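You operate a simulated robot arm through the tools that you are given. There is no shell and no other tool.

Carry out the task below with a simulated robot arm. There is one attempt and no reset: what you move stays moved.

Task
Take the cloth on the top of the wooden bench with blue legs and put it away on the top of the square grey table. Put the black pad on the second shelf from the bottom of the tall rack. Take the white board on the kit bench top and put it away on the top of the wooden bench with blue legs. Put two of the rolls from the middle shelf of the low rack on the upper shelf of the low rack. Fetch the wrapped part with white tape and set it on the shelf of the test cart. Put the grey ring from the top of the lift table on the seat cushion and the brown ring on the purple bay of the blue cart. Any order will do.

The check looks at the end state, three seconds after you hand in, the way a careful person would. Anything else that was tipped, shoved, dropped, spilled or broken makes it a failure. Flat cloth is picked up by pressing the open fingertips on it (5 to 10 N) and closing them slowly along it; thin cloth reads only 2 to 8 mm in the jaws.

Robot
A 6-joint arm with a four-finger gripper on a trunk, on a base that drives. Base frame: it is fixed to the floor where the robot stands at the start and does not move with it; the origin is under the middle of the robot, x ahead of it, y to its left, z up. Readings come in m, degrees, newtons and seconds.
Its first joint turns from -166.0 to 166.0 degrees. Places, roughly: black pad (6x6x5 cm) [0.7, 0.3, 0.9]; cloth (11x7x3 cm) [0.7, 0.1, 0.9]; purple bay of the blue cart (31x24 cm) [-0.72, 0.92, 0.86]; ring [0.5, -3.5, 0.75]; roll (6x6x5 cm) [5.2, -2.7, 0.6]; roll (7x7x4 cm) [5.4, -1.8, 0.6]; seat cushion [-1.3, -6, 0.8]; second shelf of the tall rack [5.3, 0.5, 0.7]; shelf of the test cart [2.2, -4.5, 0.4]; top of the square grey table [4, -4.5, 0.8]; top of the wooden bench with blue legs [0.8, -0.4, 0.9]; upper shelf of the low rack [5.3, -1.7, 1.1]; white board [2.75, 0.5, 0.75]; wrapped part with white tape (7x24x6 cm) [0.3, -6.2, 0.4]. Payload 3.43 kg.
The tool frame sits at the grasp point between the pads (the TCP): z along the fingers, y along the line on which they close. The tips reach 0.03 m beyond it. Largest opening 0.12 m; the body of the gripper starts 0.085 m behind the TCP.
Orientation is told as [roll, pitch, yaw] about the base's x, y, z axes, in that order, counted from this pose: with the fingers straight down and closing along the base's y, the tool's x points along the base's -x, its y along +y and its z along -z.

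Tools
- The arm moves only by the tool arm_command. Its argument "steps" is a list of rows, each a list of 7 numbers: the shift along the base's x, y, z in mm, then the turn, a rotation vector about the base's x, y, z in degrees, then the opening, from 0 (shut) to 1 (fully open). In form: [[tx, ty, tz, ax, ay, az, grip], ...]. A call has 1 to 20 rows; each row shifts and turns the commanded pose from where the row before left it. A row lasts 0.2 s, in which the tool goes at most 0.05 m and 8.6 degrees; a call with a longer step from one row to the next is refused whole, and so is a gripper value outside its range. A pose out of reach is approached as far as the arm can. The call stops where the force on the tool passes 40 N (or 10 N more than at its start, if that is more) or the arm is blocked; 0.2 s more then pass. The fingers move at their own pace and stop on an object; they squeeze with about 27 N. The grip force told is the motor's: it shows also when the fingers shut on nothing. Time passes only in rows, and 0.2 s behind the last, so rows that do not move let the fingers close. It gives the time, the measured TCP pose, the force on the tool (base axes), the opening and the grip force at its end, in the units of the frame above (readings bear some noise), with the torque about the TCP (base axes, N m) and any sound that the robot's microphone picked up, and new pictures: "show" is both (left out), scene, wrist or none.
- Cameras (640 x 400 px; columns grow to the right, rows downward): "scene" is now at [-0.2364, 0.2637, 1.246]; the picture's right is [0.80, -0.60, -0.01], its down [-0.16, -0.20, -0.97] and it looks along [0.58, 0.77, -0.26] (base axes); focal length 214 px, centre (320, 200). "wrist" rides on the gripper at [0.072, -0.017, -0.121] in the tool frame; the picture's right is [0.23, 0.97, 0.00], its down [-0.81, 0.19, -0.55] and it looks along [-0.54, 0.13, 0.83] (tool axes); focal length 275 px, centre (320, 200).
- base_move(legs): drives the robot by 1 to 6 legs, each [ahead, turn to the left] in m and degrees, along the robot's own axes; the way and the turn of a leg run together, so that a leg with both is an arc; at most 1.5 m and 180 degrees a leg. The arm and the cameras ride along, it lands a little off, and it stops where it bumps. It gives what a move gives, and a new picture of the scene camera.
- pan_tilt(pan, tilt): turns the head with the scene camera to pan (to the left, within 143 degrees either way) and tilt (down, from -29 to 69), counted from straight ahead of the robot. It gives what a move gives, and a new picture of the scene camera.
- pixel_to_xyz(camera, pixels): there is no depth. For up to 12 entries [column, row, z] of the newest picture of that camera ("zoom" is the newest enlarged one), the place [x, y] in the base frame at which the ray of that pixel passes the height z, good to about 0.002 m. No time passes.
- enlarge(camera, box): a new picture of the part [left, top, right, bottom] of that camera's present view, enlarged. No time passes.
- finish_job(): hands the job in; it is judged then, once.

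Open the gripper and draw the arm clear of the work before you hand the job in, unless the task says otherwise.

The tools are called after "Call:" as name(argument=value, ...) on one line, values as JSON. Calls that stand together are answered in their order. arm_command: Moves the arm, as the interface text tells. Its arguments: {"type":"object","properties":{"steps":{"type":"array","items":{"type":"array","items":{"type":"number"}}},"show":{"type":"string","enum":["both","scene","wrist","none"]}},"required":["steps"]} The other tools are called the same way: base_move (legs) drives the base; pan_tilt (pan, tilt) turns the head that bears the scene camera; pixel_to_xyz (camera, pixels) gives the place at which the rays of pixels pass given heights; enlarge (camera, box) takes an enlarged picture of a part of a camera's view; finish_job () hands the job in.

At the start:

```text
t: 0.0
eef_pos: [0.0568, 0.5235, 1.1607]
orientation: [-0.1, 0.1, -0.1]
wrist_force: [-0.2, -0.8, 0.6]
ft_torque: [-0.03, 0.02, -0.02]
finger_gap: 0.1202
grip_force: 0.0
robot x, y, heading: [-0.0018, 0.0013, 0.1]
head pan, tilt: [52.8, 14.4]
```

scene: 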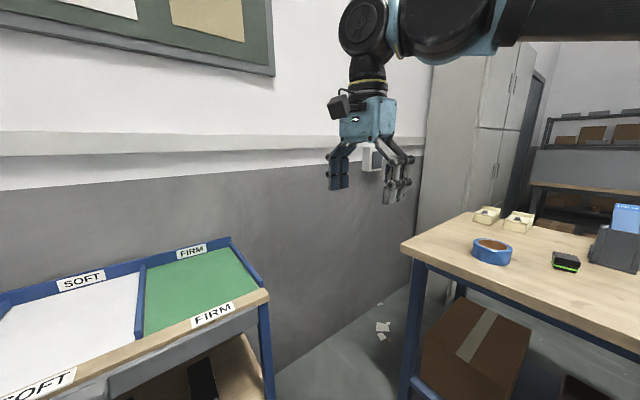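
wrist: 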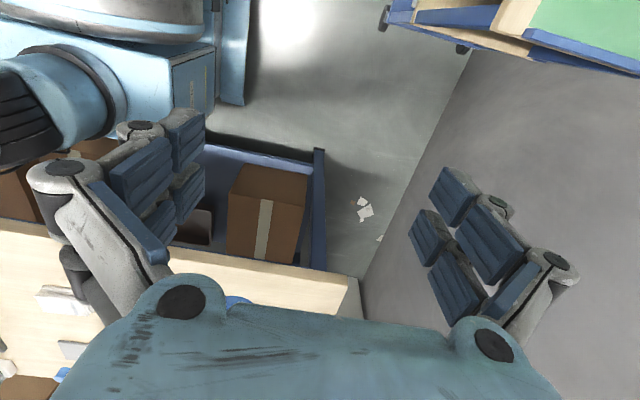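

The start picture shows a blue cart with bays on the left and the wooden bench on the right with a blue tape roll at (491,250). I'll look around with the head first, starting toward the bench ahead.

Call:
pan_tilt(pan=0, tilt=30)

```text
t: 1.2
eef_pos: [0.042, 0.5224, 1.161]
orientation: [0.0, -0.6, 0.1]
wrist_force: [0.3, 0.0, -0.3]
ft_torque: [0.01, -0.01, 0.02]
finger_gap: 0.1198
grip_force: 0.0
robot x, y, heading: [0.0014, 0.0012, 0.2]
head pan, tilt: [0.0, 30.0]
```

scene: 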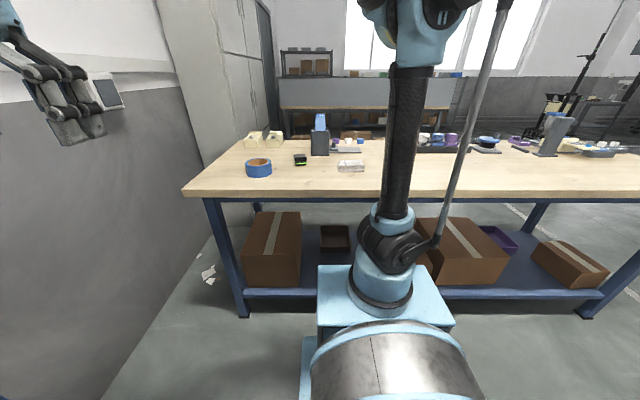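

The bench lies ahead with several small things around (300,160) and (350,166). I'll enlarge the left and right parts of the bench top.

Call:
enlarge(camera="scene", box=[220, 100, 400, 200])

Call:
enlarge(camera="scene", box=[400, 70, 640, 200])

```text
3.56 times, centred on (310, 150) of scene
```

zoom: 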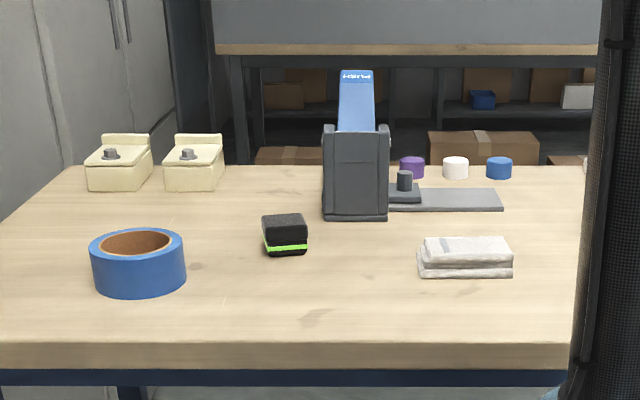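

```text
2.67 times, centred on (520, 135) of scene
```

zoom: 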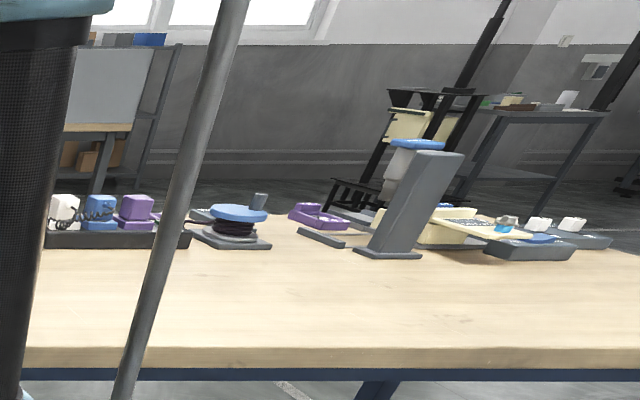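

I see the black pad with a green stripe near (300,160) and the folded cloth near (350,166). I'll survey the rest of the room, turning the head right.

Call:
pan_tilt(pan=-50, tilt=15)

Call:
pan_tilt(pan=-110, tilt=15)

Call:
pan_tilt(pan=120, tilt=20)

Call:
pan_tilt(pan=65, tilt=30)

```text
t: 2.4
eef_pos: [0.042, 0.5225, 1.1622]
orientation: [0.1, -0.7, 0.0]
wrist_force: [0.0, -0.6, -0.4]
ft_torque: [0.01, 0.04, 0.04]
finger_gap: 0.12
grip_force: 0.0
robot x, y, heading: [-0.0031, -0.0024, -0.2]
head pan, tilt: [-50.0, 15.0]
```

scene: 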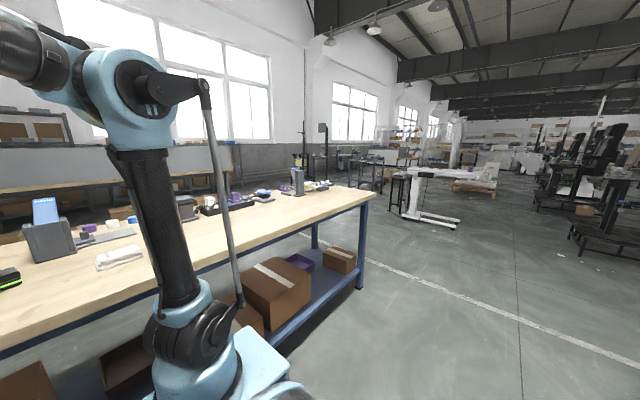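

```text
t: 3.7
eef_pos: [0.0416, 0.5225, 1.1619]
orientation: [-0.1, -0.6, -0.1]
wrist_force: [0.5, 0.2, -0.1]
ft_torque: [0.0, 0.0, -0.02]
finger_gap: 0.1202
grip_force: 0.1
robot x, y, heading: [0.0022, 0.0015, -0.2]
head pan, tilt: [-110.0, 15.0]
```

scene: 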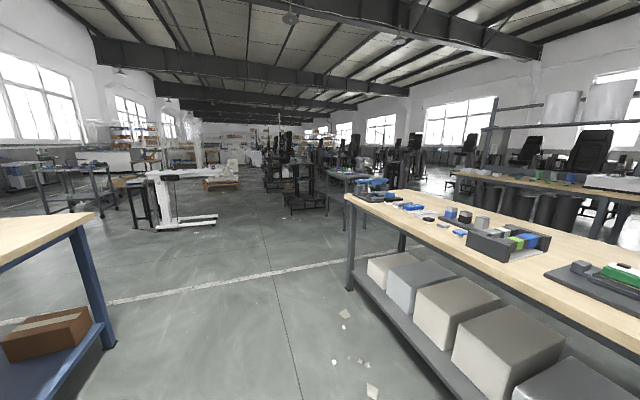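

```text
t: 7.0
eef_pos: [0.0424, 0.5238, 1.1616]
orientation: [-0.1, -0.7, 0.0]
wrist_force: [0.4, -0.4, 0.3]
ft_torque: [0.04, -0.01, 0.03]
finger_gap: 0.1202
grip_force: 0.1
robot x, y, heading: [0.0011, 0.0005, -0.0]
head pan, tilt: [120.0, 20.0]
```

scene: 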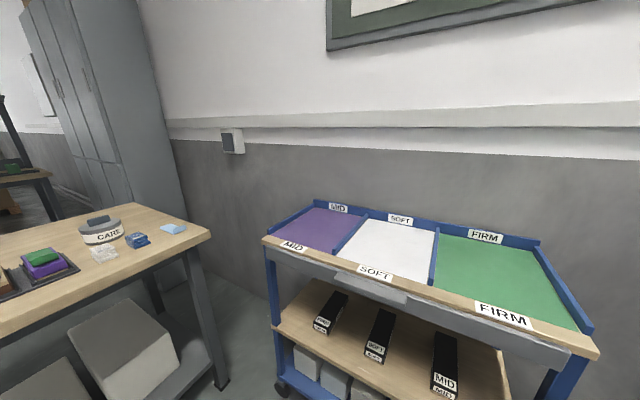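

```text
t: 8.2
eef_pos: [0.0418, 0.5244, 1.1607]
orientation: [0.0, -0.6, 0.0]
wrist_force: [-0.1, 0.6, 0.0]
ft_torque: [0.0, -0.01, -0.01]
finger_gap: 0.12
grip_force: 0.0
robot x, y, heading: [0.0001, -0.0016, -0.0]
head pan, tilt: [65.0, 30.0]
```

scene: 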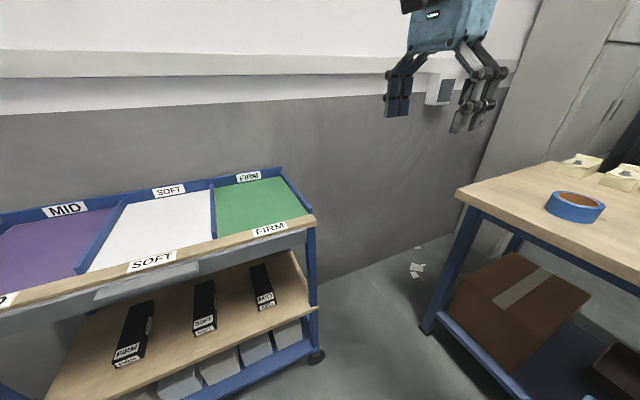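

The blue cart's purple bay is on its left end and there's another bench behind the robot. I need the clearance behind, so I'll look back both sides.

Call:
pan_tilt(pan=143, tilt=35)

Call:
pan_tilt(pan=-143, tilt=35)

```text
t: 9.7
eef_pos: [0.0425, 0.5224, 1.1621]
orientation: [0.0, -0.6, 0.0]
wrist_force: [0.1, 0.3, -0.6]
ft_torque: [0.03, 0.0, 0.01]
finger_gap: 0.1201
grip_force: 0.1
robot x, y, heading: [-0.0004, 0.0, 0.2]
head pan, tilt: [143.0, 35.0]
```

scene: 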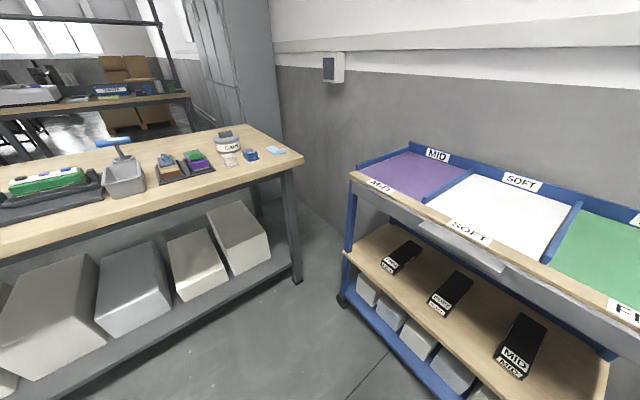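

```text
t: 13.7
eef_pos: [0.0431, 0.5227, 1.1606]
orientation: [0.0, -0.6, 0.0]
wrist_force: [-0.5, 0.0, 0.7]
ft_torque: [0.0, 0.0, 0.0]
finger_gap: 0.1199
grip_force: 0.0
robot x, y, heading: [0.0012, 0.0009, -0.2]
head pan, tilt: [-143.0, 35.0]
```

scene: 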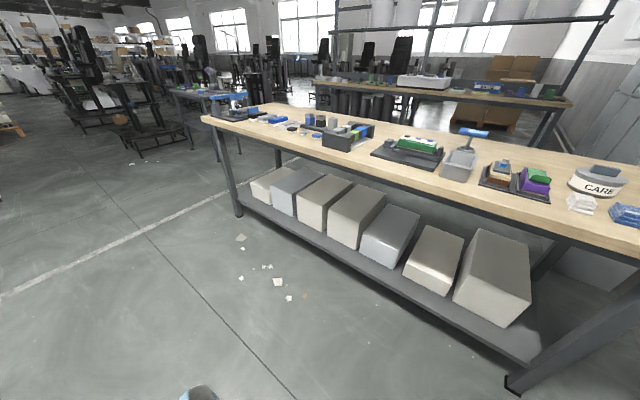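

Now I'll measure: the rear bench's front legs at floor (240,215) and (515,385), and edge points, from this view.

Call:
pixel_to_xyz(camera="scene", pixels=[[240, 216, 0], [513, 388, 0], [205, 122, 0.85], [400, 178, 0.85], [638, 265, 0.85], [205, 122, 0.9], [638, 265, 0.9], [200, 395, 0.2]])

Call:
pan_tilt(pan=0, tilt=45)

```text
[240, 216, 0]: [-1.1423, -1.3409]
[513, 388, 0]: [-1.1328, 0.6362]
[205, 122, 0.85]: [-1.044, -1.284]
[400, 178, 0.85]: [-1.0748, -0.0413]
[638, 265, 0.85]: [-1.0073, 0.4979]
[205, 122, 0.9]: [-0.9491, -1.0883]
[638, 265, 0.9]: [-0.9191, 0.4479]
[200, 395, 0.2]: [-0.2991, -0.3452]
```

```text
t: 15.9
eef_pos: [0.0433, 0.5223, 1.1608]
orientation: [0.0, -0.6, 0.1]
wrist_force: [-0.7, 0.2, -0.3]
ft_torque: [-0.02, -0.02, -0.02]
finger_gap: 0.1198
grip_force: 0.2
robot x, y, heading: [-0.001, 0.0052, -0.0]
head pan, tilt: [0.0, 45.0]
```

scene: 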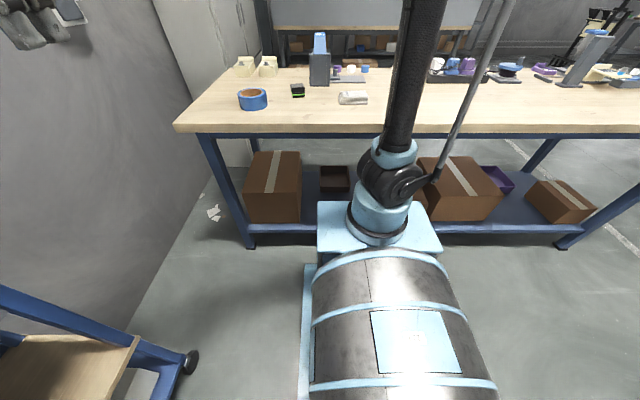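

I'll measure the bench height by its leg (foot near (250,246), top (200,137)) and the pad and cloth positions at candidate heights.

Call:
pixel_to_xyz(camera="scene", pixels=[[250, 246, 0], [200, 138, 0.8], [200, 138, 0.85], [176, 126, 0.85], [176, 126, 0.88], [298, 97, 0.87], [353, 103, 0.87], [298, 97, 0.9], [353, 103, 0.9], [318, 250, 0.4], [442, 250, 0.4], [302, 270, 0.1]])

Call:
enlarge(camera="scene", box=[220, 40, 400, 150])

```text
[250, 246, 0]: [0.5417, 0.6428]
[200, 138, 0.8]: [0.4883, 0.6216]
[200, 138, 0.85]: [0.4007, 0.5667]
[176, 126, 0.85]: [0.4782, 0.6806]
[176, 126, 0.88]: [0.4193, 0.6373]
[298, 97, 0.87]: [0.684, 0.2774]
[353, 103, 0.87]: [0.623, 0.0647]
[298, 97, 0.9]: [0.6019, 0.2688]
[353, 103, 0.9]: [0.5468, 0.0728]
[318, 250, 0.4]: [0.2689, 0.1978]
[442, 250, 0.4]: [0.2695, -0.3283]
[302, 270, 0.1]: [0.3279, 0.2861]
```

```text
3.56 times, centred on (310, 95) of scene
```

zoom: 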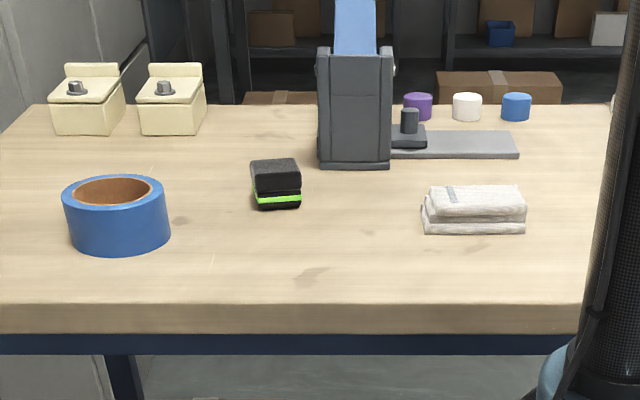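

The pad is near (0.72, 0.28) and the cloth near (0.67, 0.07), bench edge about x=0.47. To have the pad in the 0.88–0.98 m ring I back off 0.16 m.

Call:
base_move(legs=[[-0.17, 0]])

```text
t: 17.4
eef_pos: [-0.1295, 0.5224, 1.1606]
orientation: [0.0, -0.5, -0.1]
wrist_force: [-0.2, 0.2, 0.3]
ft_torque: [0.01, 0.0, 0.02]
finger_gap: 0.12
grip_force: 0.0
robot x, y, heading: [-0.171, -0.0062, -0.2]
head pan, tilt: [0.0, 45.0]
```

scene: 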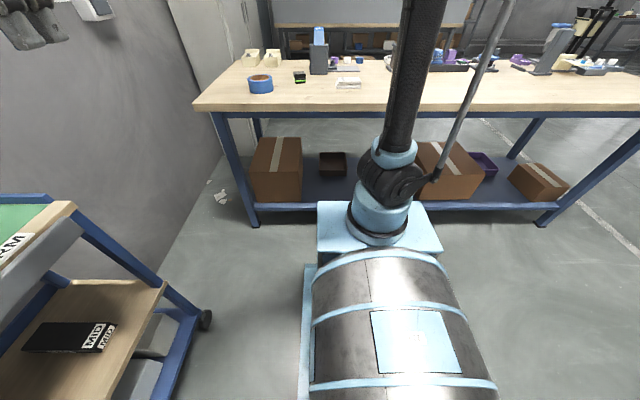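

I'll enlarge the bench again to triangulate the pad and the bench height with the new camera place.

Call:
enlarge(camera="scene", box=[230, 40, 390, 140])

Call:
pixel_to_xyz(camera="scene", pixels=[[300, 79, 0.8], [300, 79, 0.85], [300, 79, 0.9]])

```text
4.00 times, centred on (310, 90) of scene
```

zoom: 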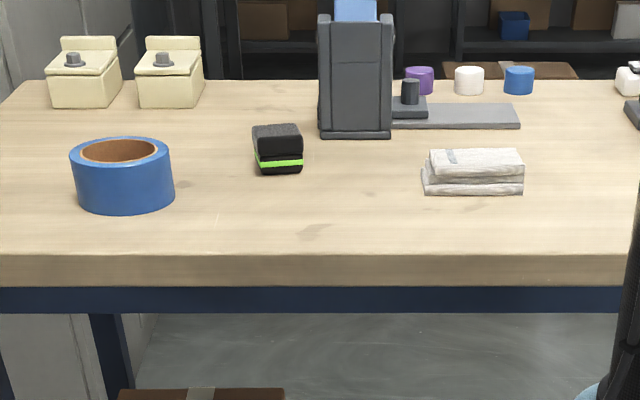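

```text
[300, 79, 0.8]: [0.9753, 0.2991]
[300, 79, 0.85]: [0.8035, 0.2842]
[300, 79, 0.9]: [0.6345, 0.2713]
```

The pad front sits near (300,80). Now I bring the arm over toward the pad at height 1.16, keeping clear of everything.

Call:
arm_command(steps=[[45, -12, 0, 0, 0, 0, 1], [45, -12, 0, 0, 0, 0, 1], [45, -12, 0, 0, 0, 0, 1], [45, -12, 0, 0, 0, 0, 1], [45, -12, 0, 0, 0, 0, 1], [45, -12, 0, 0, 0, 0, 1], [45, -12, 0, 0, 0, 0, 1], [45, -12, 0, 0, 0, 0, 1], [45, -12, 0, 0, 0, 0, 1], [45, -12, 0, 0, 0, 0, 1], [45, -12, 0, 0, 0, 0, 1], [45, -12, 0, 0, 0, 0, 1], [45, -12, 0, 0, 0, 0, 1], [45, -12, 0, 0, 0, 0, 1], [45, -12, 0, 0, 0, 0, 1], [45, -12, 0, 0, 0, 0, 1]])

```text
t: 20.8
eef_pos: [0.5747, 0.3324, 1.161]
orientation: [0.2, -1.2, -0.1]
wrist_force: [-0.7, 0.0, 1.4]
ft_torque: [0.01, -0.07, -0.04]
finger_gap: 0.1199
grip_force: 0.0
robot x, y, heading: [-0.1713, 0.0002, -0.2]
head pan, tilt: [0.0, 45.0]
```

scene: 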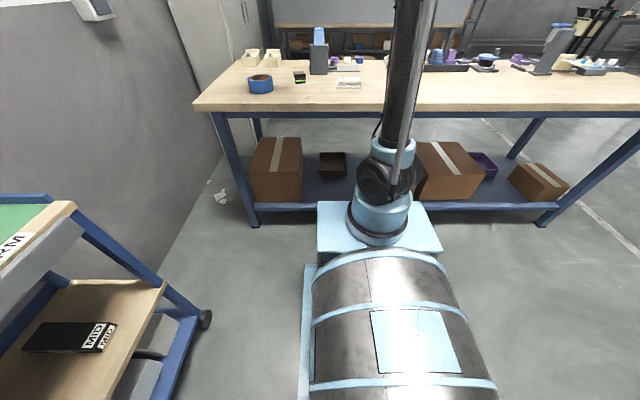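
wrist: 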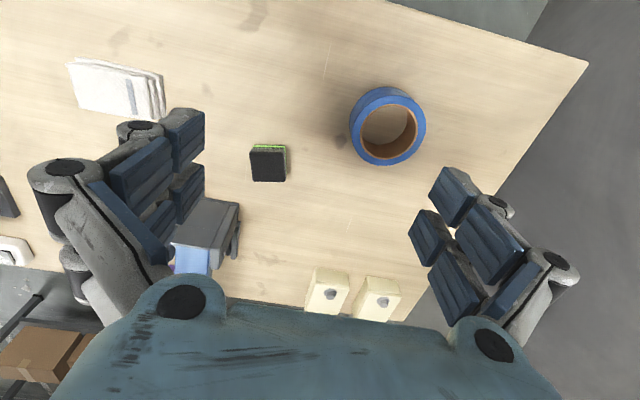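

In the wrist view the pad is at (268,163), cloth at (117,88), tape ring at (387,125). I'll convert those at a few heights.

Call:
pixel_to_xyz(camera="wrist", pixels=[[268, 165, 0.9], [268, 165, 0.88], [251, 181, 0.9], [287, 181, 0.9], [251, 153, 0.9], [287, 153, 0.9], [117, 88, 0.88], [390, 0, 0.85], [588, 62, 0.85], [588, 62, 0.87], [548, 5, 0.0]])

Call:
enlarge(camera="wrist", box=[200, 110, 360, 210])

```text
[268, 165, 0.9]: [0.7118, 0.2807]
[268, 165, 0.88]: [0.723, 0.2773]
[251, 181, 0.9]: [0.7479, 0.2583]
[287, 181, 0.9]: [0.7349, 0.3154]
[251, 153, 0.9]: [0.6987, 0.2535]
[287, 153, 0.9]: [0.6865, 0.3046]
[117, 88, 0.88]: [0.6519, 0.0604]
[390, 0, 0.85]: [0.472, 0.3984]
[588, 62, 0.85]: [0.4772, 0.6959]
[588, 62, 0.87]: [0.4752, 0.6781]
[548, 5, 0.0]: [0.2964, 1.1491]
```

```text
4.00 times, centred on (280, 160) of wrist
```

zoom: 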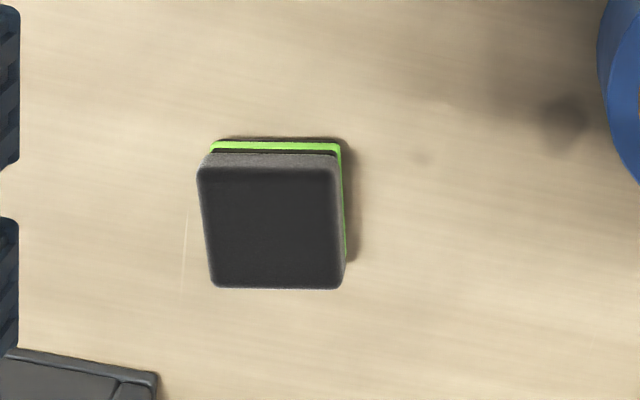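

I'll get the pad's top corners from the zoom at z≈0.90.

Call:
pixel_to_xyz(camera="zoom", pixels=[[198, 166, 0.9], [340, 168, 0.9], [346, 288, 0.9], [211, 287, 0.9], [212, 140, 0.86], [340, 140, 0.86], [212, 140, 0.85], [340, 140, 0.85]])

```text
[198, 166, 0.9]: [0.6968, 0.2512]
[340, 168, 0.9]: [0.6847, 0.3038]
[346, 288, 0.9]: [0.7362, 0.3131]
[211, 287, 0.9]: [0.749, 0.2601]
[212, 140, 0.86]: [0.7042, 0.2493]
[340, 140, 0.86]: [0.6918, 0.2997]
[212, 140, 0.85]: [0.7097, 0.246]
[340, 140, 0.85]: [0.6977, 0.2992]
```

The pad is about 5.4 cm wide, yawed roughly +11.5°. I'll move above it, turning 11.5° and lowering to z≈1.03.

Call:
arm_command(steps=[[28, -10, -26, 0, 0, 2.3, 1], [28, -10, -26, 0, 0, 2.3, 1], [28, -10, -26, 0, 0, 2.3, 1], [28, -10, -26, 0, 0, 2.3, 1], [29, -10, -26, 0, 0, 2.3, 1], [0, 0, 0, 0, 0, 0, 1]], show="wrist")

```text
t: 22.2
eef_pos: [0.7154, 0.2814, 1.0284]
orientation: [0.1, -1.2, 11.4]
wrist_force: [1.4, -0.5, -0.2]
ft_torque: [0.01, -0.01, 0.01]
finger_gap: 0.1196
grip_force: 0.1
robot x, y, heading: [-0.1739, 0.0003, -0.2]
head pan, tilt: [0.0, 45.0]
```

wrist: 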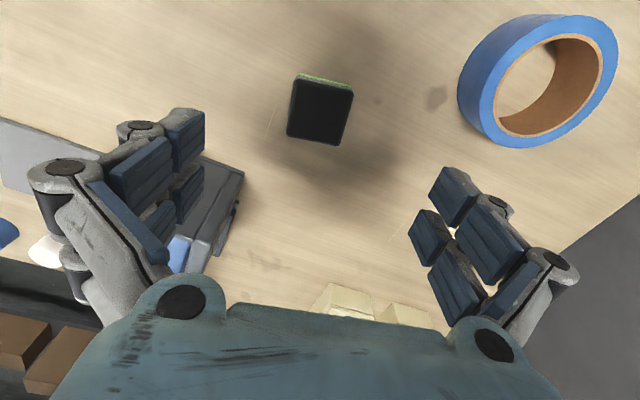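

The pad now is at (320,110) and the grey stand is near (210,200). I'll zoom to triangulate the pad top and check the stand.

Call:
enlarge(camera="wrist", box=[240, 60, 400, 160])

Call:
pixel_to_xyz(camera="wrist", pixels=[[320, 110, 0.9], [320, 110, 0.88], [240, 180, 0.95], [245, 175, 1.0], [215, 240, 0.9], [225, 255, 0.85]])

```text
4.00 times, centred on (320, 110) of wrist
```

zoom: 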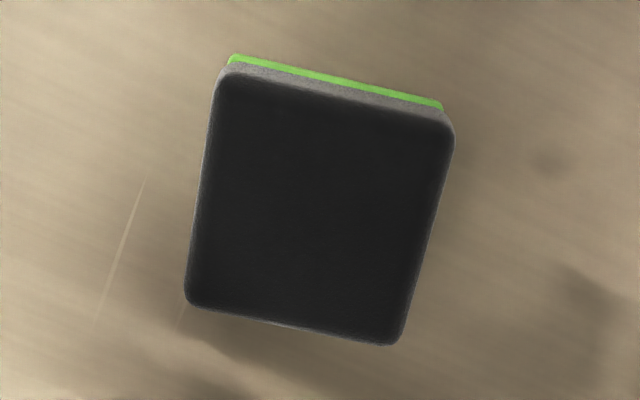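

```text
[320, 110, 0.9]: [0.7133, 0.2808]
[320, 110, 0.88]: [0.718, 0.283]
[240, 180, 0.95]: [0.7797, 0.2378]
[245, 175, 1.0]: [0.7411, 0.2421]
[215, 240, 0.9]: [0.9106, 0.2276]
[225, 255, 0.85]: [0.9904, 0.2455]
```

Querying the corners in this closer zoom at several heights to settle the top height.

Call:
pixel_to_xyz(camera="zoom", pixels=[[218, 75, 0.9], [456, 126, 0.9], [400, 347, 0.9], [185, 304, 0.9], [218, 75, 0.88], [456, 126, 0.88], [400, 347, 0.88], [185, 304, 0.88]])

```text
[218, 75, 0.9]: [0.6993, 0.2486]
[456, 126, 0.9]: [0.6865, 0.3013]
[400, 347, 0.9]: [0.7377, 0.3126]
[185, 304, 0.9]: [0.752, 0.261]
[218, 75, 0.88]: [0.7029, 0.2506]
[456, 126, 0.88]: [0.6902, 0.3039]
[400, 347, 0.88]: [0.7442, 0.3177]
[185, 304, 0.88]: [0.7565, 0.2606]
```

The pad top comes out at z≈0.893, centre (0.720, 0.282), yaw ≈13°, so the bench top is ≈0.845. I check the stand's place next to the left finger before descending.

Call:
pixel_to_xyz(camera="scene", pixels=[[310, 74, 0.845], [328, 74, 0.845], [299, 83, 0.845], [295, 83.5, 0.845], [310, 45, 1.0], [328, 45, 1.0]])

Call:
enlarge(camera="wrist", box=[120, 80, 320, 280])

```text
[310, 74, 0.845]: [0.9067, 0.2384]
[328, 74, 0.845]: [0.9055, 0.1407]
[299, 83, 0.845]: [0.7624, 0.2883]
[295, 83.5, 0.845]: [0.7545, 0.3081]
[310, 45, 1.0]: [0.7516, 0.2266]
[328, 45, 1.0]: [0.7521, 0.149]
```

```text
2.00 times, centred on (220, 180) of wrist
```

zoom: 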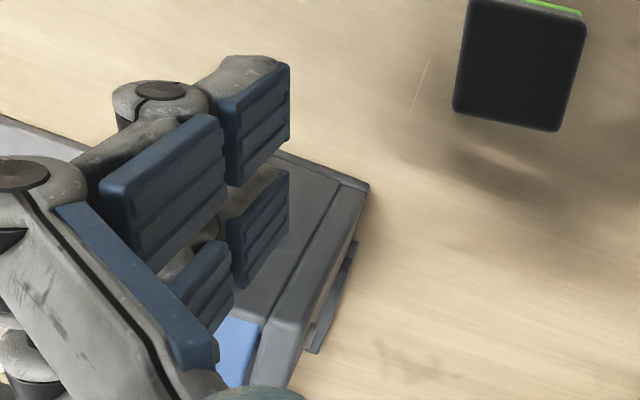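

Stand face is about x≥0.84, well clear of the fingers at x≈0.735. I descend onto the pad with open fingers to z≈0.882, stopping on any force.

Call:
arm_command(steps=[[5, 0, -30, 0, 0, 1.5, 1], [0, 0, -30, 0, 0, 0, 1], [0, 0, -30, 0, 0, 0, 1], [0, 0, -25, 0, 0, 0, 1], [0, 0, -18, 0, 0, 0, 1], [0, 0, -12, 0, 0, 0, 1], [0, 0, 0, 0, 0, 0, 1]], show="wrist")

```text
t: 23.8
eef_pos: [0.7244, 0.2805, 0.8841]
orientation: [0.1, -1.4, 12.8]
wrist_force: [-0.3, 0.2, -0.5]
ft_torque: [0.03, 0.05, 0.07]
finger_gap: 0.1198
grip_force: 0.1
robot x, y, heading: [-0.1723, 0.0016, -0.1]
head pan, tilt: [0.0, 45.0]
```

wrist: 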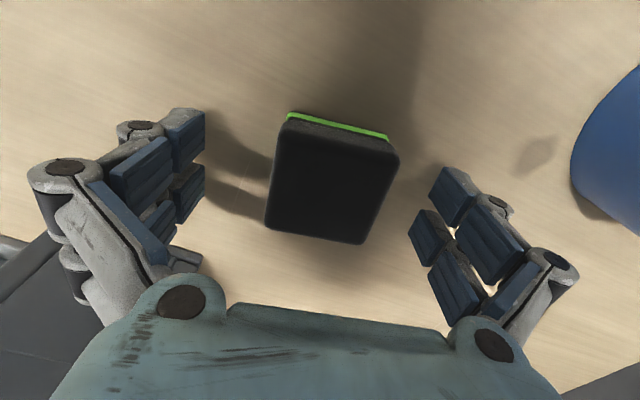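

The pad is well between the fingers at (330,185). I close the gripper.

Call:
arm_command(steps=[[0, 0, 0, 0, 0, 0, 0.6], [0, 0, 0, 0, 0, 0, 0.45], [0, 0, 0, 0, 0, 0, 0.3], [0, 0, 0, 0, 0, 0, 0.2], [0, 0, 0, 0, 0, 0, 0.2]], show="wrist")

```text
t: 24.4
eef_pos: [0.716, 0.2787, 0.8974]
orientation: [-0.2, -2.0, 12.9]
wrist_force: [2.6, 0.4, -2.7]
ft_torque: [-0.04, 0.21, -0.01]
finger_gap: 0.0524
grip_force: 45.0
robot x, y, heading: [-0.1717, 0.0019, -0.1]
head pan, tilt: [0.0, 45.0]
stopped in row 3: the force on the tool passed its limit at 50 N (the readings are from after the stop); the commanded pose is now the measured one
```

wrist: 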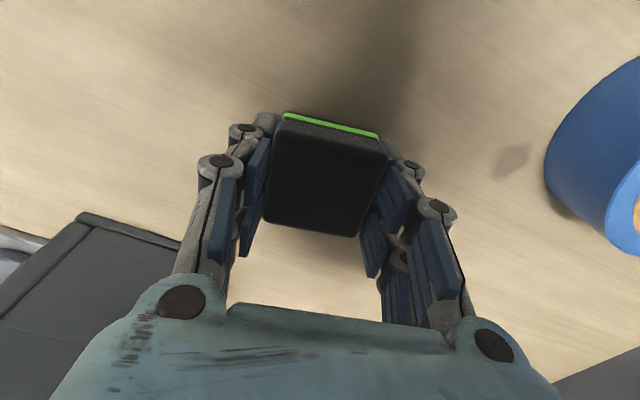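

The pad is held (gap 0.052, grip 45 N). I lift it up gently.

Call:
arm_command(steps=[[0, 0, 10, 0, 0, 0, 0.2], [0, 0, 20, 0, 0, 0, 0.2], [0, 0, 30, 0, 0, 0, 0.2], [0, 0, 40, 0, 0, 0, 0.2], [0, 0, 40, 0, 0, 0, 0.2], [0, 0, 40, 0, 0, 0, 0.2], [0, 0, 40, 0, 0, 0, 0.2], [0, 0, 40, 0, 0, 0, 0.2], [0, 0, 0, 0, 0, 0, 0.2]], show="wrist")

```text
t: 26.4
eef_pos: [0.7159, 0.2804, 1.155]
orientation: [-0.2, -2.0, 12.8]
wrist_force: [0.0, 0.6, -1.5]
ft_torque: [0.01, 0.02, -0.01]
finger_gap: 0.0526
grip_force: 27.1
robot x, y, heading: [-0.1741, 0.0024, 0.1]
head pan, tilt: [0.0, 45.0]
```

wrist: 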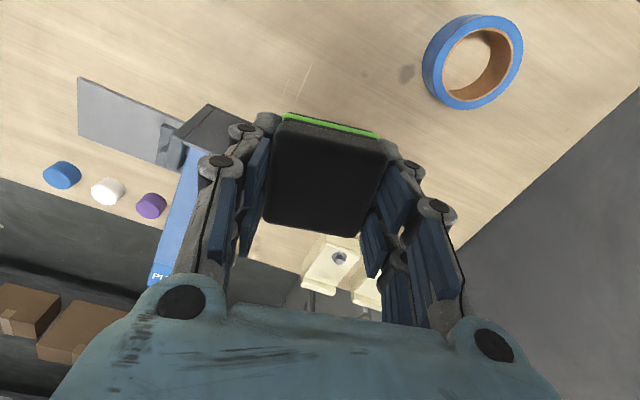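

The pad hangs safely. I draw the arm in to about 0.53 m ahead of the axis at z≈1.2 for driving.

Call:
arm_command(steps=[[-35, -28, 5, 0, 0, -1.3, 0.2], [-35, -28, 5, 0, 0, -1.3, 0.2], [-35, -28, 5, 0, 0, -1.3, 0.2], [-35, -28, 5, 0, 0, -1.3, 0.2], [-35, -28, 5, 0, 0, -1.3, 0.2], [-35, -28, 5, 0, 0, -1.3, 0.2], [-35, -28, 5, 0, 0, -1.3, 0.2], [-35, -28, 5, 0, 0, -1.3, 0.2], [-35, -28, 5, 0, 0, -1.3, 0.2], [-35, -28, 5, 0, 0, -1.3, 0.2], [0, 0, 0, 0, 0, 0, 0.2]], show="both")

Call:
pan_tilt(pan=-60, tilt=15)

```text
t: 28.8
eef_pos: [0.3638, 0.0008, 1.2079]
orientation: [-0.2, -2.0, -0.2]
wrist_force: [-0.3, 0.0, -0.8]
ft_torque: [-0.03, -0.02, 0.03]
finger_gap: 0.0526
grip_force: 27.1
robot x, y, heading: [-0.1684, 0.0011, -0.1]
head pan, tilt: [0.0, 45.0]
```

scene: 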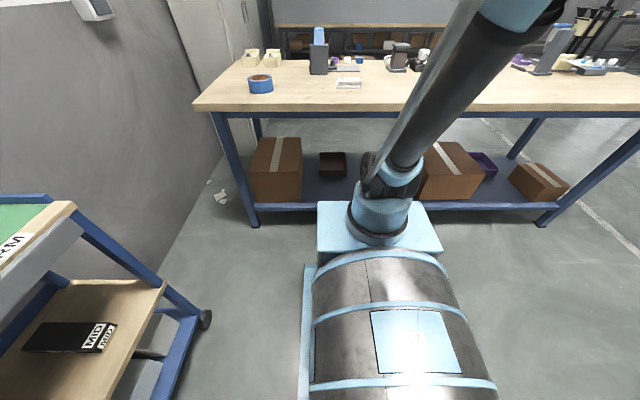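
wrist: 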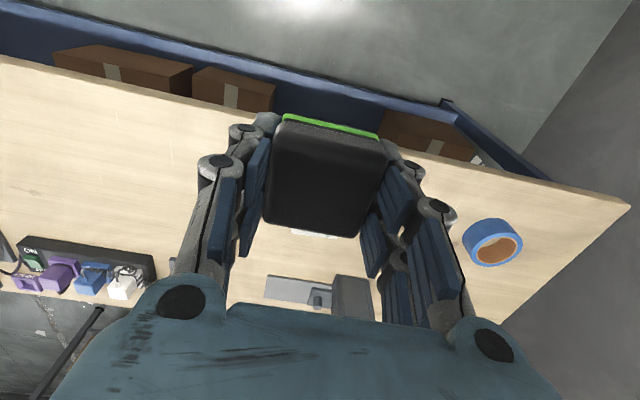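

```text
t: 30.1
eef_pos: [0.3638, 0.0, 1.2073]
orientation: [-0.2, -2.0, -0.2]
wrist_force: [-0.8, -0.2, -1.0]
ft_torque: [0.02, -0.01, -0.01]
finger_gap: 0.0527
grip_force: 27.1
robot x, y, heading: [-0.1759, -0.0018, -0.1]
head pan, tilt: [-60.0, 15.0]
```

scene: 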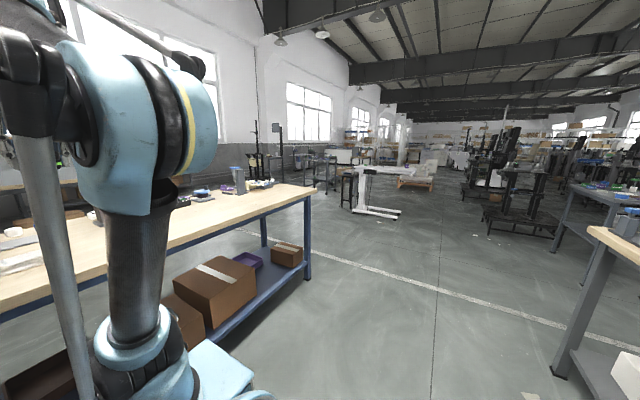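

Bench's right front leg foot is at (308,282). I measure it and a few floor marks for planning the way round.

Call:
pixel_to_xyz(camera="scene", pixels=[[308, 282, 0], [312, 190, 0.845], [264, 248, 0], [400, 215, 0], [355, 208, 0], [345, 208, 0], [560, 375, 0], [325, 182, 0], [550, 260, 0], [485, 228, 0], [590, 250, 0]])

Call:
enlarge(camera="scene", box=[220, 110, 420, 235])

Call:
enlarge(camera="scene", box=[420, 110, 640, 250])

```text
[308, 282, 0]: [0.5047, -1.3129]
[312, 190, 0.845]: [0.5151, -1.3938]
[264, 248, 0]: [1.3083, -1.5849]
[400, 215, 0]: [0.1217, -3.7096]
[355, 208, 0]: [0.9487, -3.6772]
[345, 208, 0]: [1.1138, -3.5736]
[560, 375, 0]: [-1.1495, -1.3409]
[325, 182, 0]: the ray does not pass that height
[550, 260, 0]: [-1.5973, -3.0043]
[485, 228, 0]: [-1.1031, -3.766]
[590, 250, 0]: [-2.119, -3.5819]
```

```text
3.20 times, centred on (320, 172) of scene
```

zoom: 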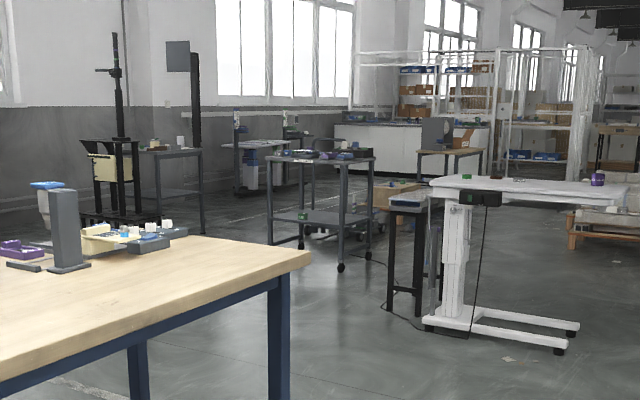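

```text
2.86 times, centred on (530, 180) of scene
```

zoom: 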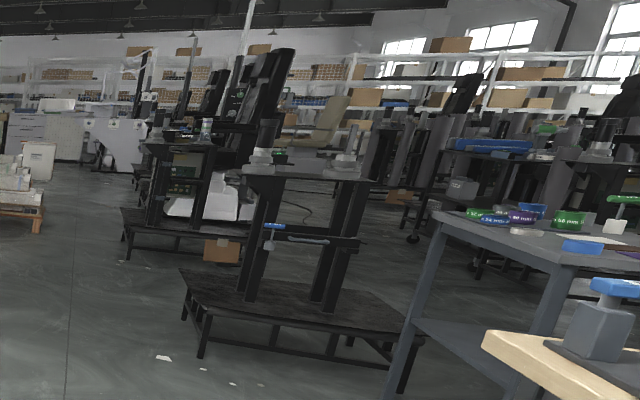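

The way along the bench end is open; the lift table stands near y≈-3.7. I turn right and drive along the bench to see more.

Call:
base_move(legs=[[0, -90], [1.2, 0], [1.0, 0]])

Call:
pan_tilt(pan=80, tilt=15)

```text
t: 45.5
eef_pos: [-0.2297, -2.7216, 1.2075]
orientation: [-0.2, -2.0, -92.4]
wrist_force: [-0.8, -0.6, -0.4]
ft_torque: [0.0, 0.01, 0.03]
finger_gap: 0.0523
grip_force: 27.0
robot x, y, heading: [-0.2071, -2.1848, -92.5]
head pan, tilt: [-60.0, 15.0]
```

scene: 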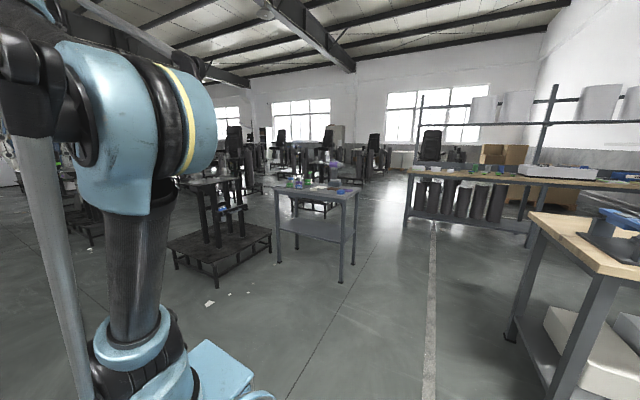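

```text
t: 47.7
eef_pos: [-0.2295, -2.708, 1.2136]
orientation: [-0.2, -2.7, -92.5]
wrist_force: [0.4, 0.1, 0.4]
ft_torque: [0.04, 0.01, 0.0]
finger_gap: 0.0522
grip_force: 27.4
robot x, y, heading: [-0.2104, -2.1882, -92.5]
head pan, tilt: [80.0, 15.0]
```

scene: 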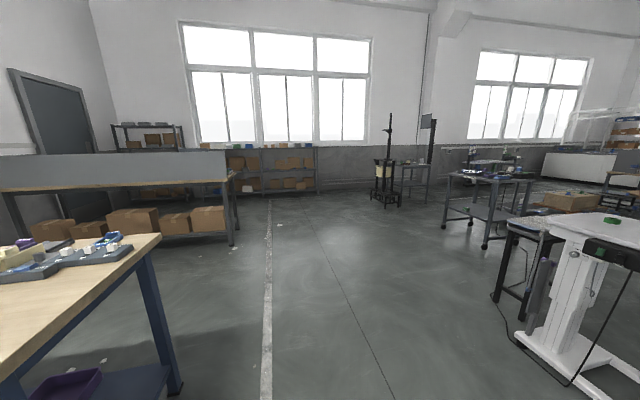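

I see the kit bench (grey back panel, leg foot (233,244)), the low rack under the window (240–318,150–190), and the tall rack behind at (150,135). I measure floor points.

Call:
pixel_to_xyz(camera="scene", pixels=[[233, 244, 0], [20, 265, 0], [316, 193, 0], [240, 197, 0], [270, 197, 0], [372, 205, 0], [398, 207, 0], [492, 298, 0], [520, 330, 0], [445, 226, 0], [486, 247, 0], [150, 390, 0]])

Call:
enlarge(camera="scene", box=[90, 100, 330, 250])

Call:
enlarge(camera="scene", box=[360, 100, 640, 275])

```text
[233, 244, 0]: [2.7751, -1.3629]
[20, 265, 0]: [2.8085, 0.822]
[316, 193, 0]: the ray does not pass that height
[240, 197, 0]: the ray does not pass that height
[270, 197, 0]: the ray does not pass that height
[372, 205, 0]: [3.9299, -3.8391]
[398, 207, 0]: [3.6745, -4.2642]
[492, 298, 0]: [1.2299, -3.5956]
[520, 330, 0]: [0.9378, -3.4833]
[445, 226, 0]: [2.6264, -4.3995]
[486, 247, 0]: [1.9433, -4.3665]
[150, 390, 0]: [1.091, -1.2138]
```

```text
2.67 times, centred on (210, 175) of scene
```

zoom: 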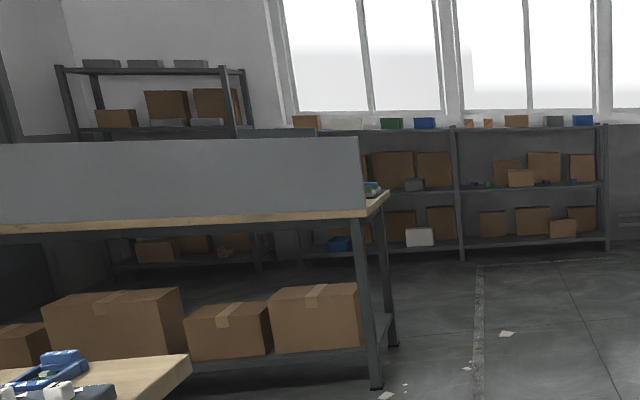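

```text
2.29 times, centred on (500, 188) of scene
```

zoom: 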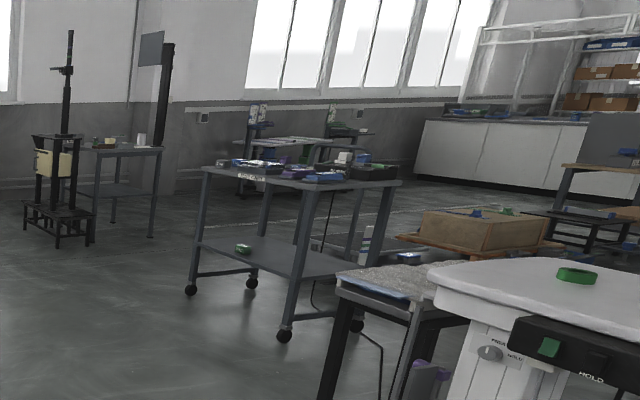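

The aisle at y≈-2.2 is clear. I turn to face +x and drive up toward the racks.

Call:
base_move(legs=[[0, 92.5], [1.5, 0], [1.5, 0], [0.9, 0]])

Call:
pan_tilt(pan=20, tilt=10)

```text
t: 71.0
eef_pos: [4.1684, -2.2039, 1.2146]
orientation: [-0.1, -2.7, 1.3]
wrist_force: [-0.2, 0.1, -0.3]
ft_torque: [0.02, -0.01, 0.0]
finger_gap: 0.0525
grip_force: 26.7
robot x, y, heading: [3.6503, -2.2169, 1.3]
head pan, tilt: [80.0, 15.0]
```

scene: 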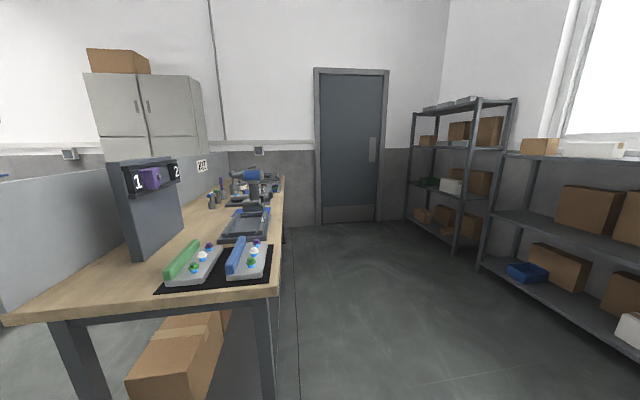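

```text
t: 72.3
eef_pos: [4.1537, -2.204, 1.2196]
orientation: [-0.2, -3.4, 1.4]
wrist_force: [-0.3, -0.2, -0.4]
ft_torque: [0.0, -0.01, -0.03]
finger_gap: 0.0524
grip_force: 26.8
robot x, y, heading: [3.648, -2.2158, 1.3]
head pan, tilt: [20.0, 10.0]
```

scene: 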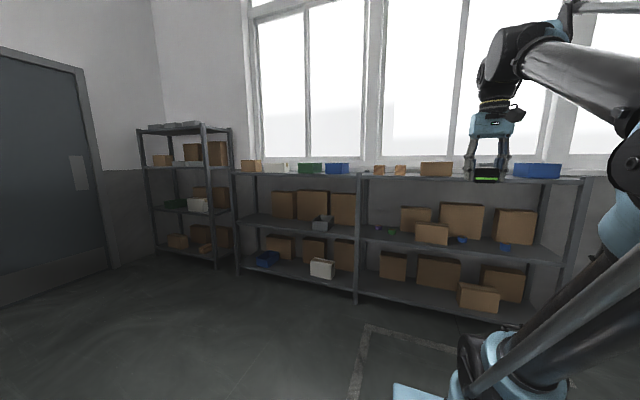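

The tall rack is at left (185,195) and the low rack spans (235–580). Zooming in on both.

Call:
enlarge(camera="scene", box=[125, 110, 245, 280])

Call:
enlarge(camera="scene", box=[230, 150, 400, 310])

Call:
enlarge(camera="scene", box=[350, 150, 590, 330])

```text
2.35 times, centred on (185, 195) of scene
```

zoom: 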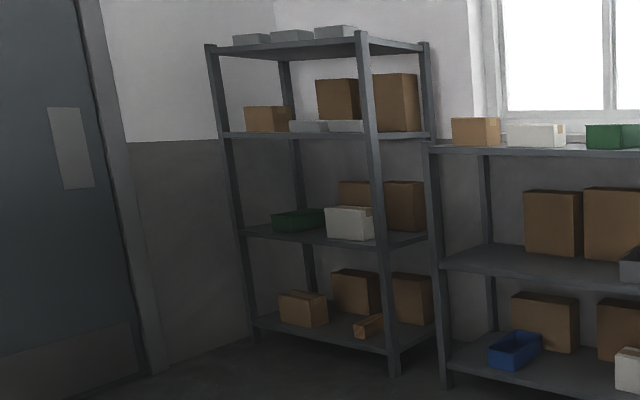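

```text
2.50 times, centred on (315, 230) of scene
```

zoom: 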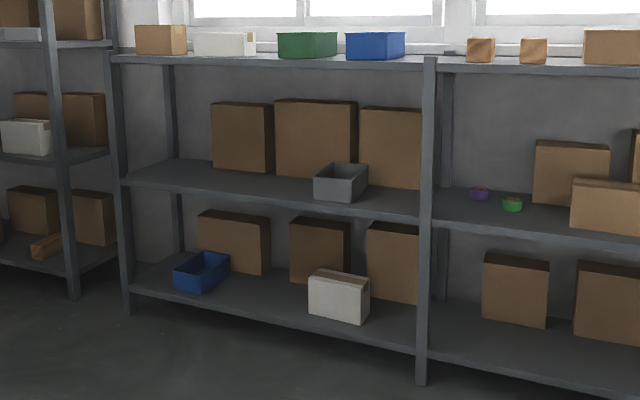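

```text
2.22 times, centred on (470, 240) of scene
```

zoom: 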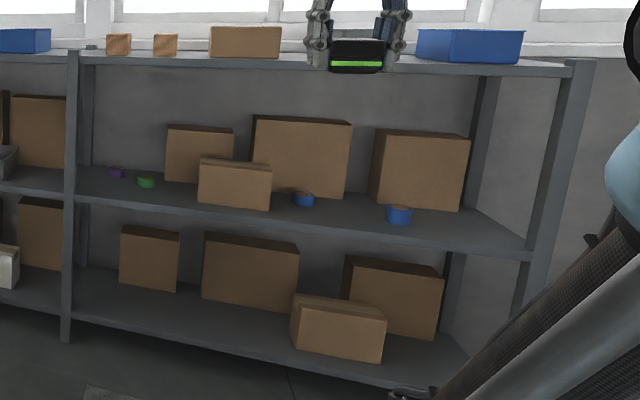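

Four rolls (purple, green, two blue) lie on the middle shelf, and the tall rack's second shelf has a green tray, a white box and brown boxes. I look left along the kit bench to plan driving to the tall rack.

Call:
pan_tilt(pan=85, tilt=25)

Call:
pixel_to_xyz(camera="scene", pixels=[[270, 270, 0.75], [270, 370, 0], [250, 160, 0.75], [410, 190, 0], [480, 220, 0], [530, 240, 0], [560, 260, 0]])

```text
t: 73.6
eef_pos: [4.1526, -2.2034, 1.2219]
orientation: [-0.2, -3.3, 1.5]
wrist_force: [-0.3, 0.5, -0.2]
ft_torque: [-0.03, -0.03, 0.0]
finger_gap: 0.0525
grip_force: 27.0
robot x, y, heading: [3.6482, -2.2173, 1.4]
head pan, tilt: [85.0, 25.0]
```

scene: 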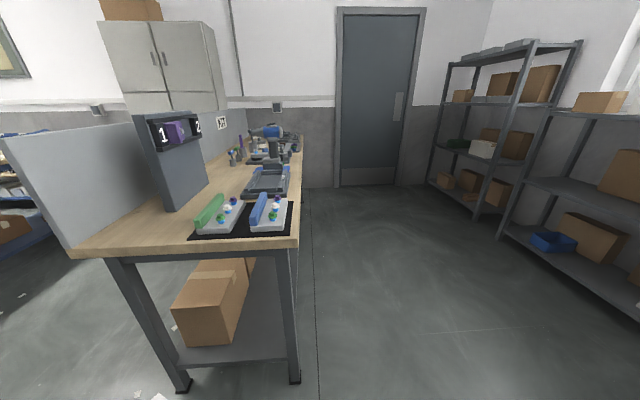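

```text
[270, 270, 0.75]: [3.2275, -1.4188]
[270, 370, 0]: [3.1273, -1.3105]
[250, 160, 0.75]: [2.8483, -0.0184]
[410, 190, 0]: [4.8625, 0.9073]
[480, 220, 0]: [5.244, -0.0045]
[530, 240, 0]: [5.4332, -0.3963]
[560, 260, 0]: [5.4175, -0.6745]
```

I query the kit bench's right edge and the rack posts' feet.

Call:
pixel_to_xyz(camera="scene", pixels=[[298, 248, 0.75], [302, 150, 0.75], [296, 382, 0], [432, 186, 0], [476, 218, 0], [500, 238, 0], [436, 146, 0.7], [488, 165, 0.7], [443, 100, 1.15], [514, 105, 1.15], [449, 66, 1.6], [530, 46, 1.6]])

Call:
enlarge(camera="scene", box=[180, 90, 320, 250])

```text
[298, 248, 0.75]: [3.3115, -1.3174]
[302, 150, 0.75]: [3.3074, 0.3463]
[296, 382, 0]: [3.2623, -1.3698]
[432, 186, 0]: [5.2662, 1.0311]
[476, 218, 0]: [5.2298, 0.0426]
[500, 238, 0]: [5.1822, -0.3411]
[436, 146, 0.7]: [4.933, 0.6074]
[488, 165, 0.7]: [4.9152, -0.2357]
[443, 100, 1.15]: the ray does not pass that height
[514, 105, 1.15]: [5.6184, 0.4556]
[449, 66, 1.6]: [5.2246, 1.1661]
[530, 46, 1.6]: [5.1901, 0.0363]
```

```text
2.50 times, centred on (250, 170) of scene
```

zoom: 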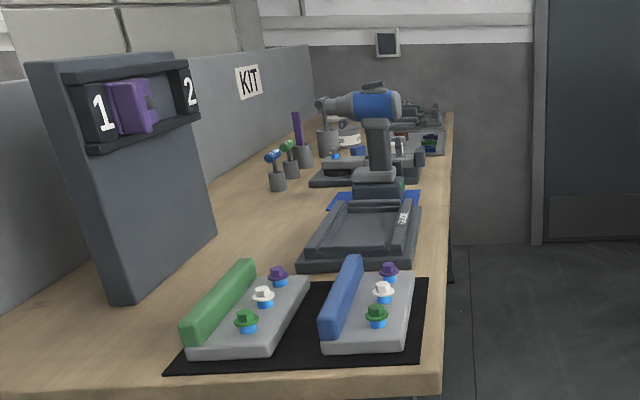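

Kit bench edge x≈3.31 and rack fronts x≈5.2 leave a 1.9 m aisle. I drive to (4.3, 0.4) and face the tall rack.

Call:
base_move(legs=[[0.62, 0], [0, 88.6], [1.4, 0], [1.2, 0]])

Call:
pan_tilt(pan=-75, tilt=20)

```text
t: 93.5
eef_pos: [4.2213, 0.8237, 1.2211]
orientation: [-0.2, -3.4, 90.5]
wrist_force: [0.4, -0.5, 0.1]
ft_torque: [0.03, 0.01, 0.0]
finger_gap: 0.0521
grip_force: 27.2
robot x, y, heading: [4.2294, 0.3159, 90.3]
head pan, tilt: [85.0, 25.0]
```

scene: 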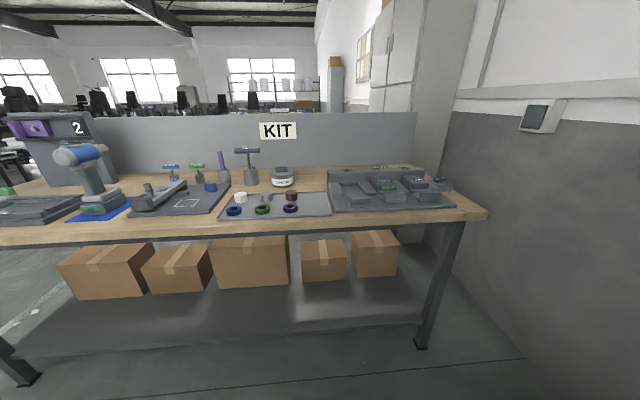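

```text
t: 96.0
eef_pos: [4.2226, 0.8091, 1.2255]
orientation: [-0.1, -4.0, 90.5]
wrist_force: [0.2, 0.5, -0.4]
ft_torque: [0.03, 0.0, -0.01]
finger_gap: 0.0526
grip_force: 27.1
robot x, y, heading: [4.2313, 0.3178, 90.2]
head pan, tilt: [-75.0, 20.0]
```

scene: 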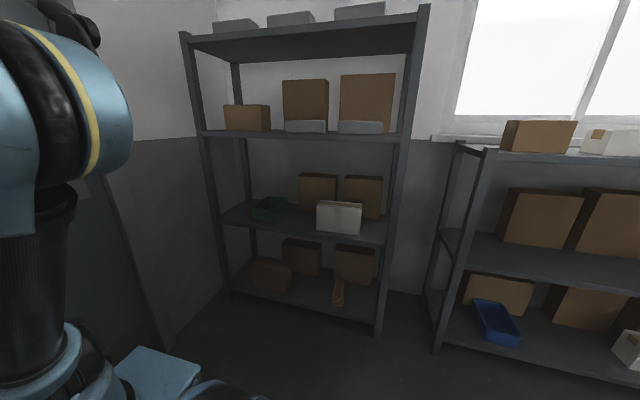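

The second shelf holds the green tray (270,208), white box (340,218) and brown boxes behind; space is free in front between (240–310, 220–230). Zooming in and measuring.

Call:
enlarge(camera="scene", box=[180, 110, 420, 260])

Call:
pixel_to_xyz(camera="scene", pixels=[[228, 300, 0], [379, 336, 0], [219, 222, 0.6], [219, 222, 0.65], [386, 244, 0.6], [386, 244, 0.65], [200, 136, 1.1], [406, 140, 1.1], [290, 228, 0.6], [290, 228, 0.65]])

```text
2.67 times, centred on (300, 185) of scene
```

zoom: 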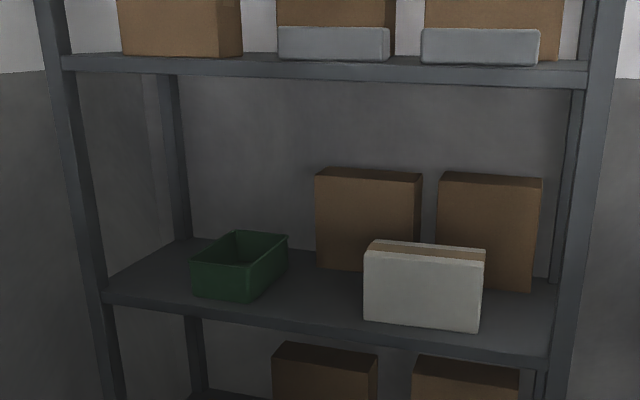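

```text
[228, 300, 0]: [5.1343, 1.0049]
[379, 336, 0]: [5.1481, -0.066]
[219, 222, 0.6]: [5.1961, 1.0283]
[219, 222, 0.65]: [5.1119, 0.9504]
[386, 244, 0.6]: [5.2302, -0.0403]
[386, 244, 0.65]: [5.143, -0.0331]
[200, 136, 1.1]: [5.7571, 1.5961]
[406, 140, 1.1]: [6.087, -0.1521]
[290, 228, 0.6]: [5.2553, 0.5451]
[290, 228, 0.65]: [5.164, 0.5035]
```

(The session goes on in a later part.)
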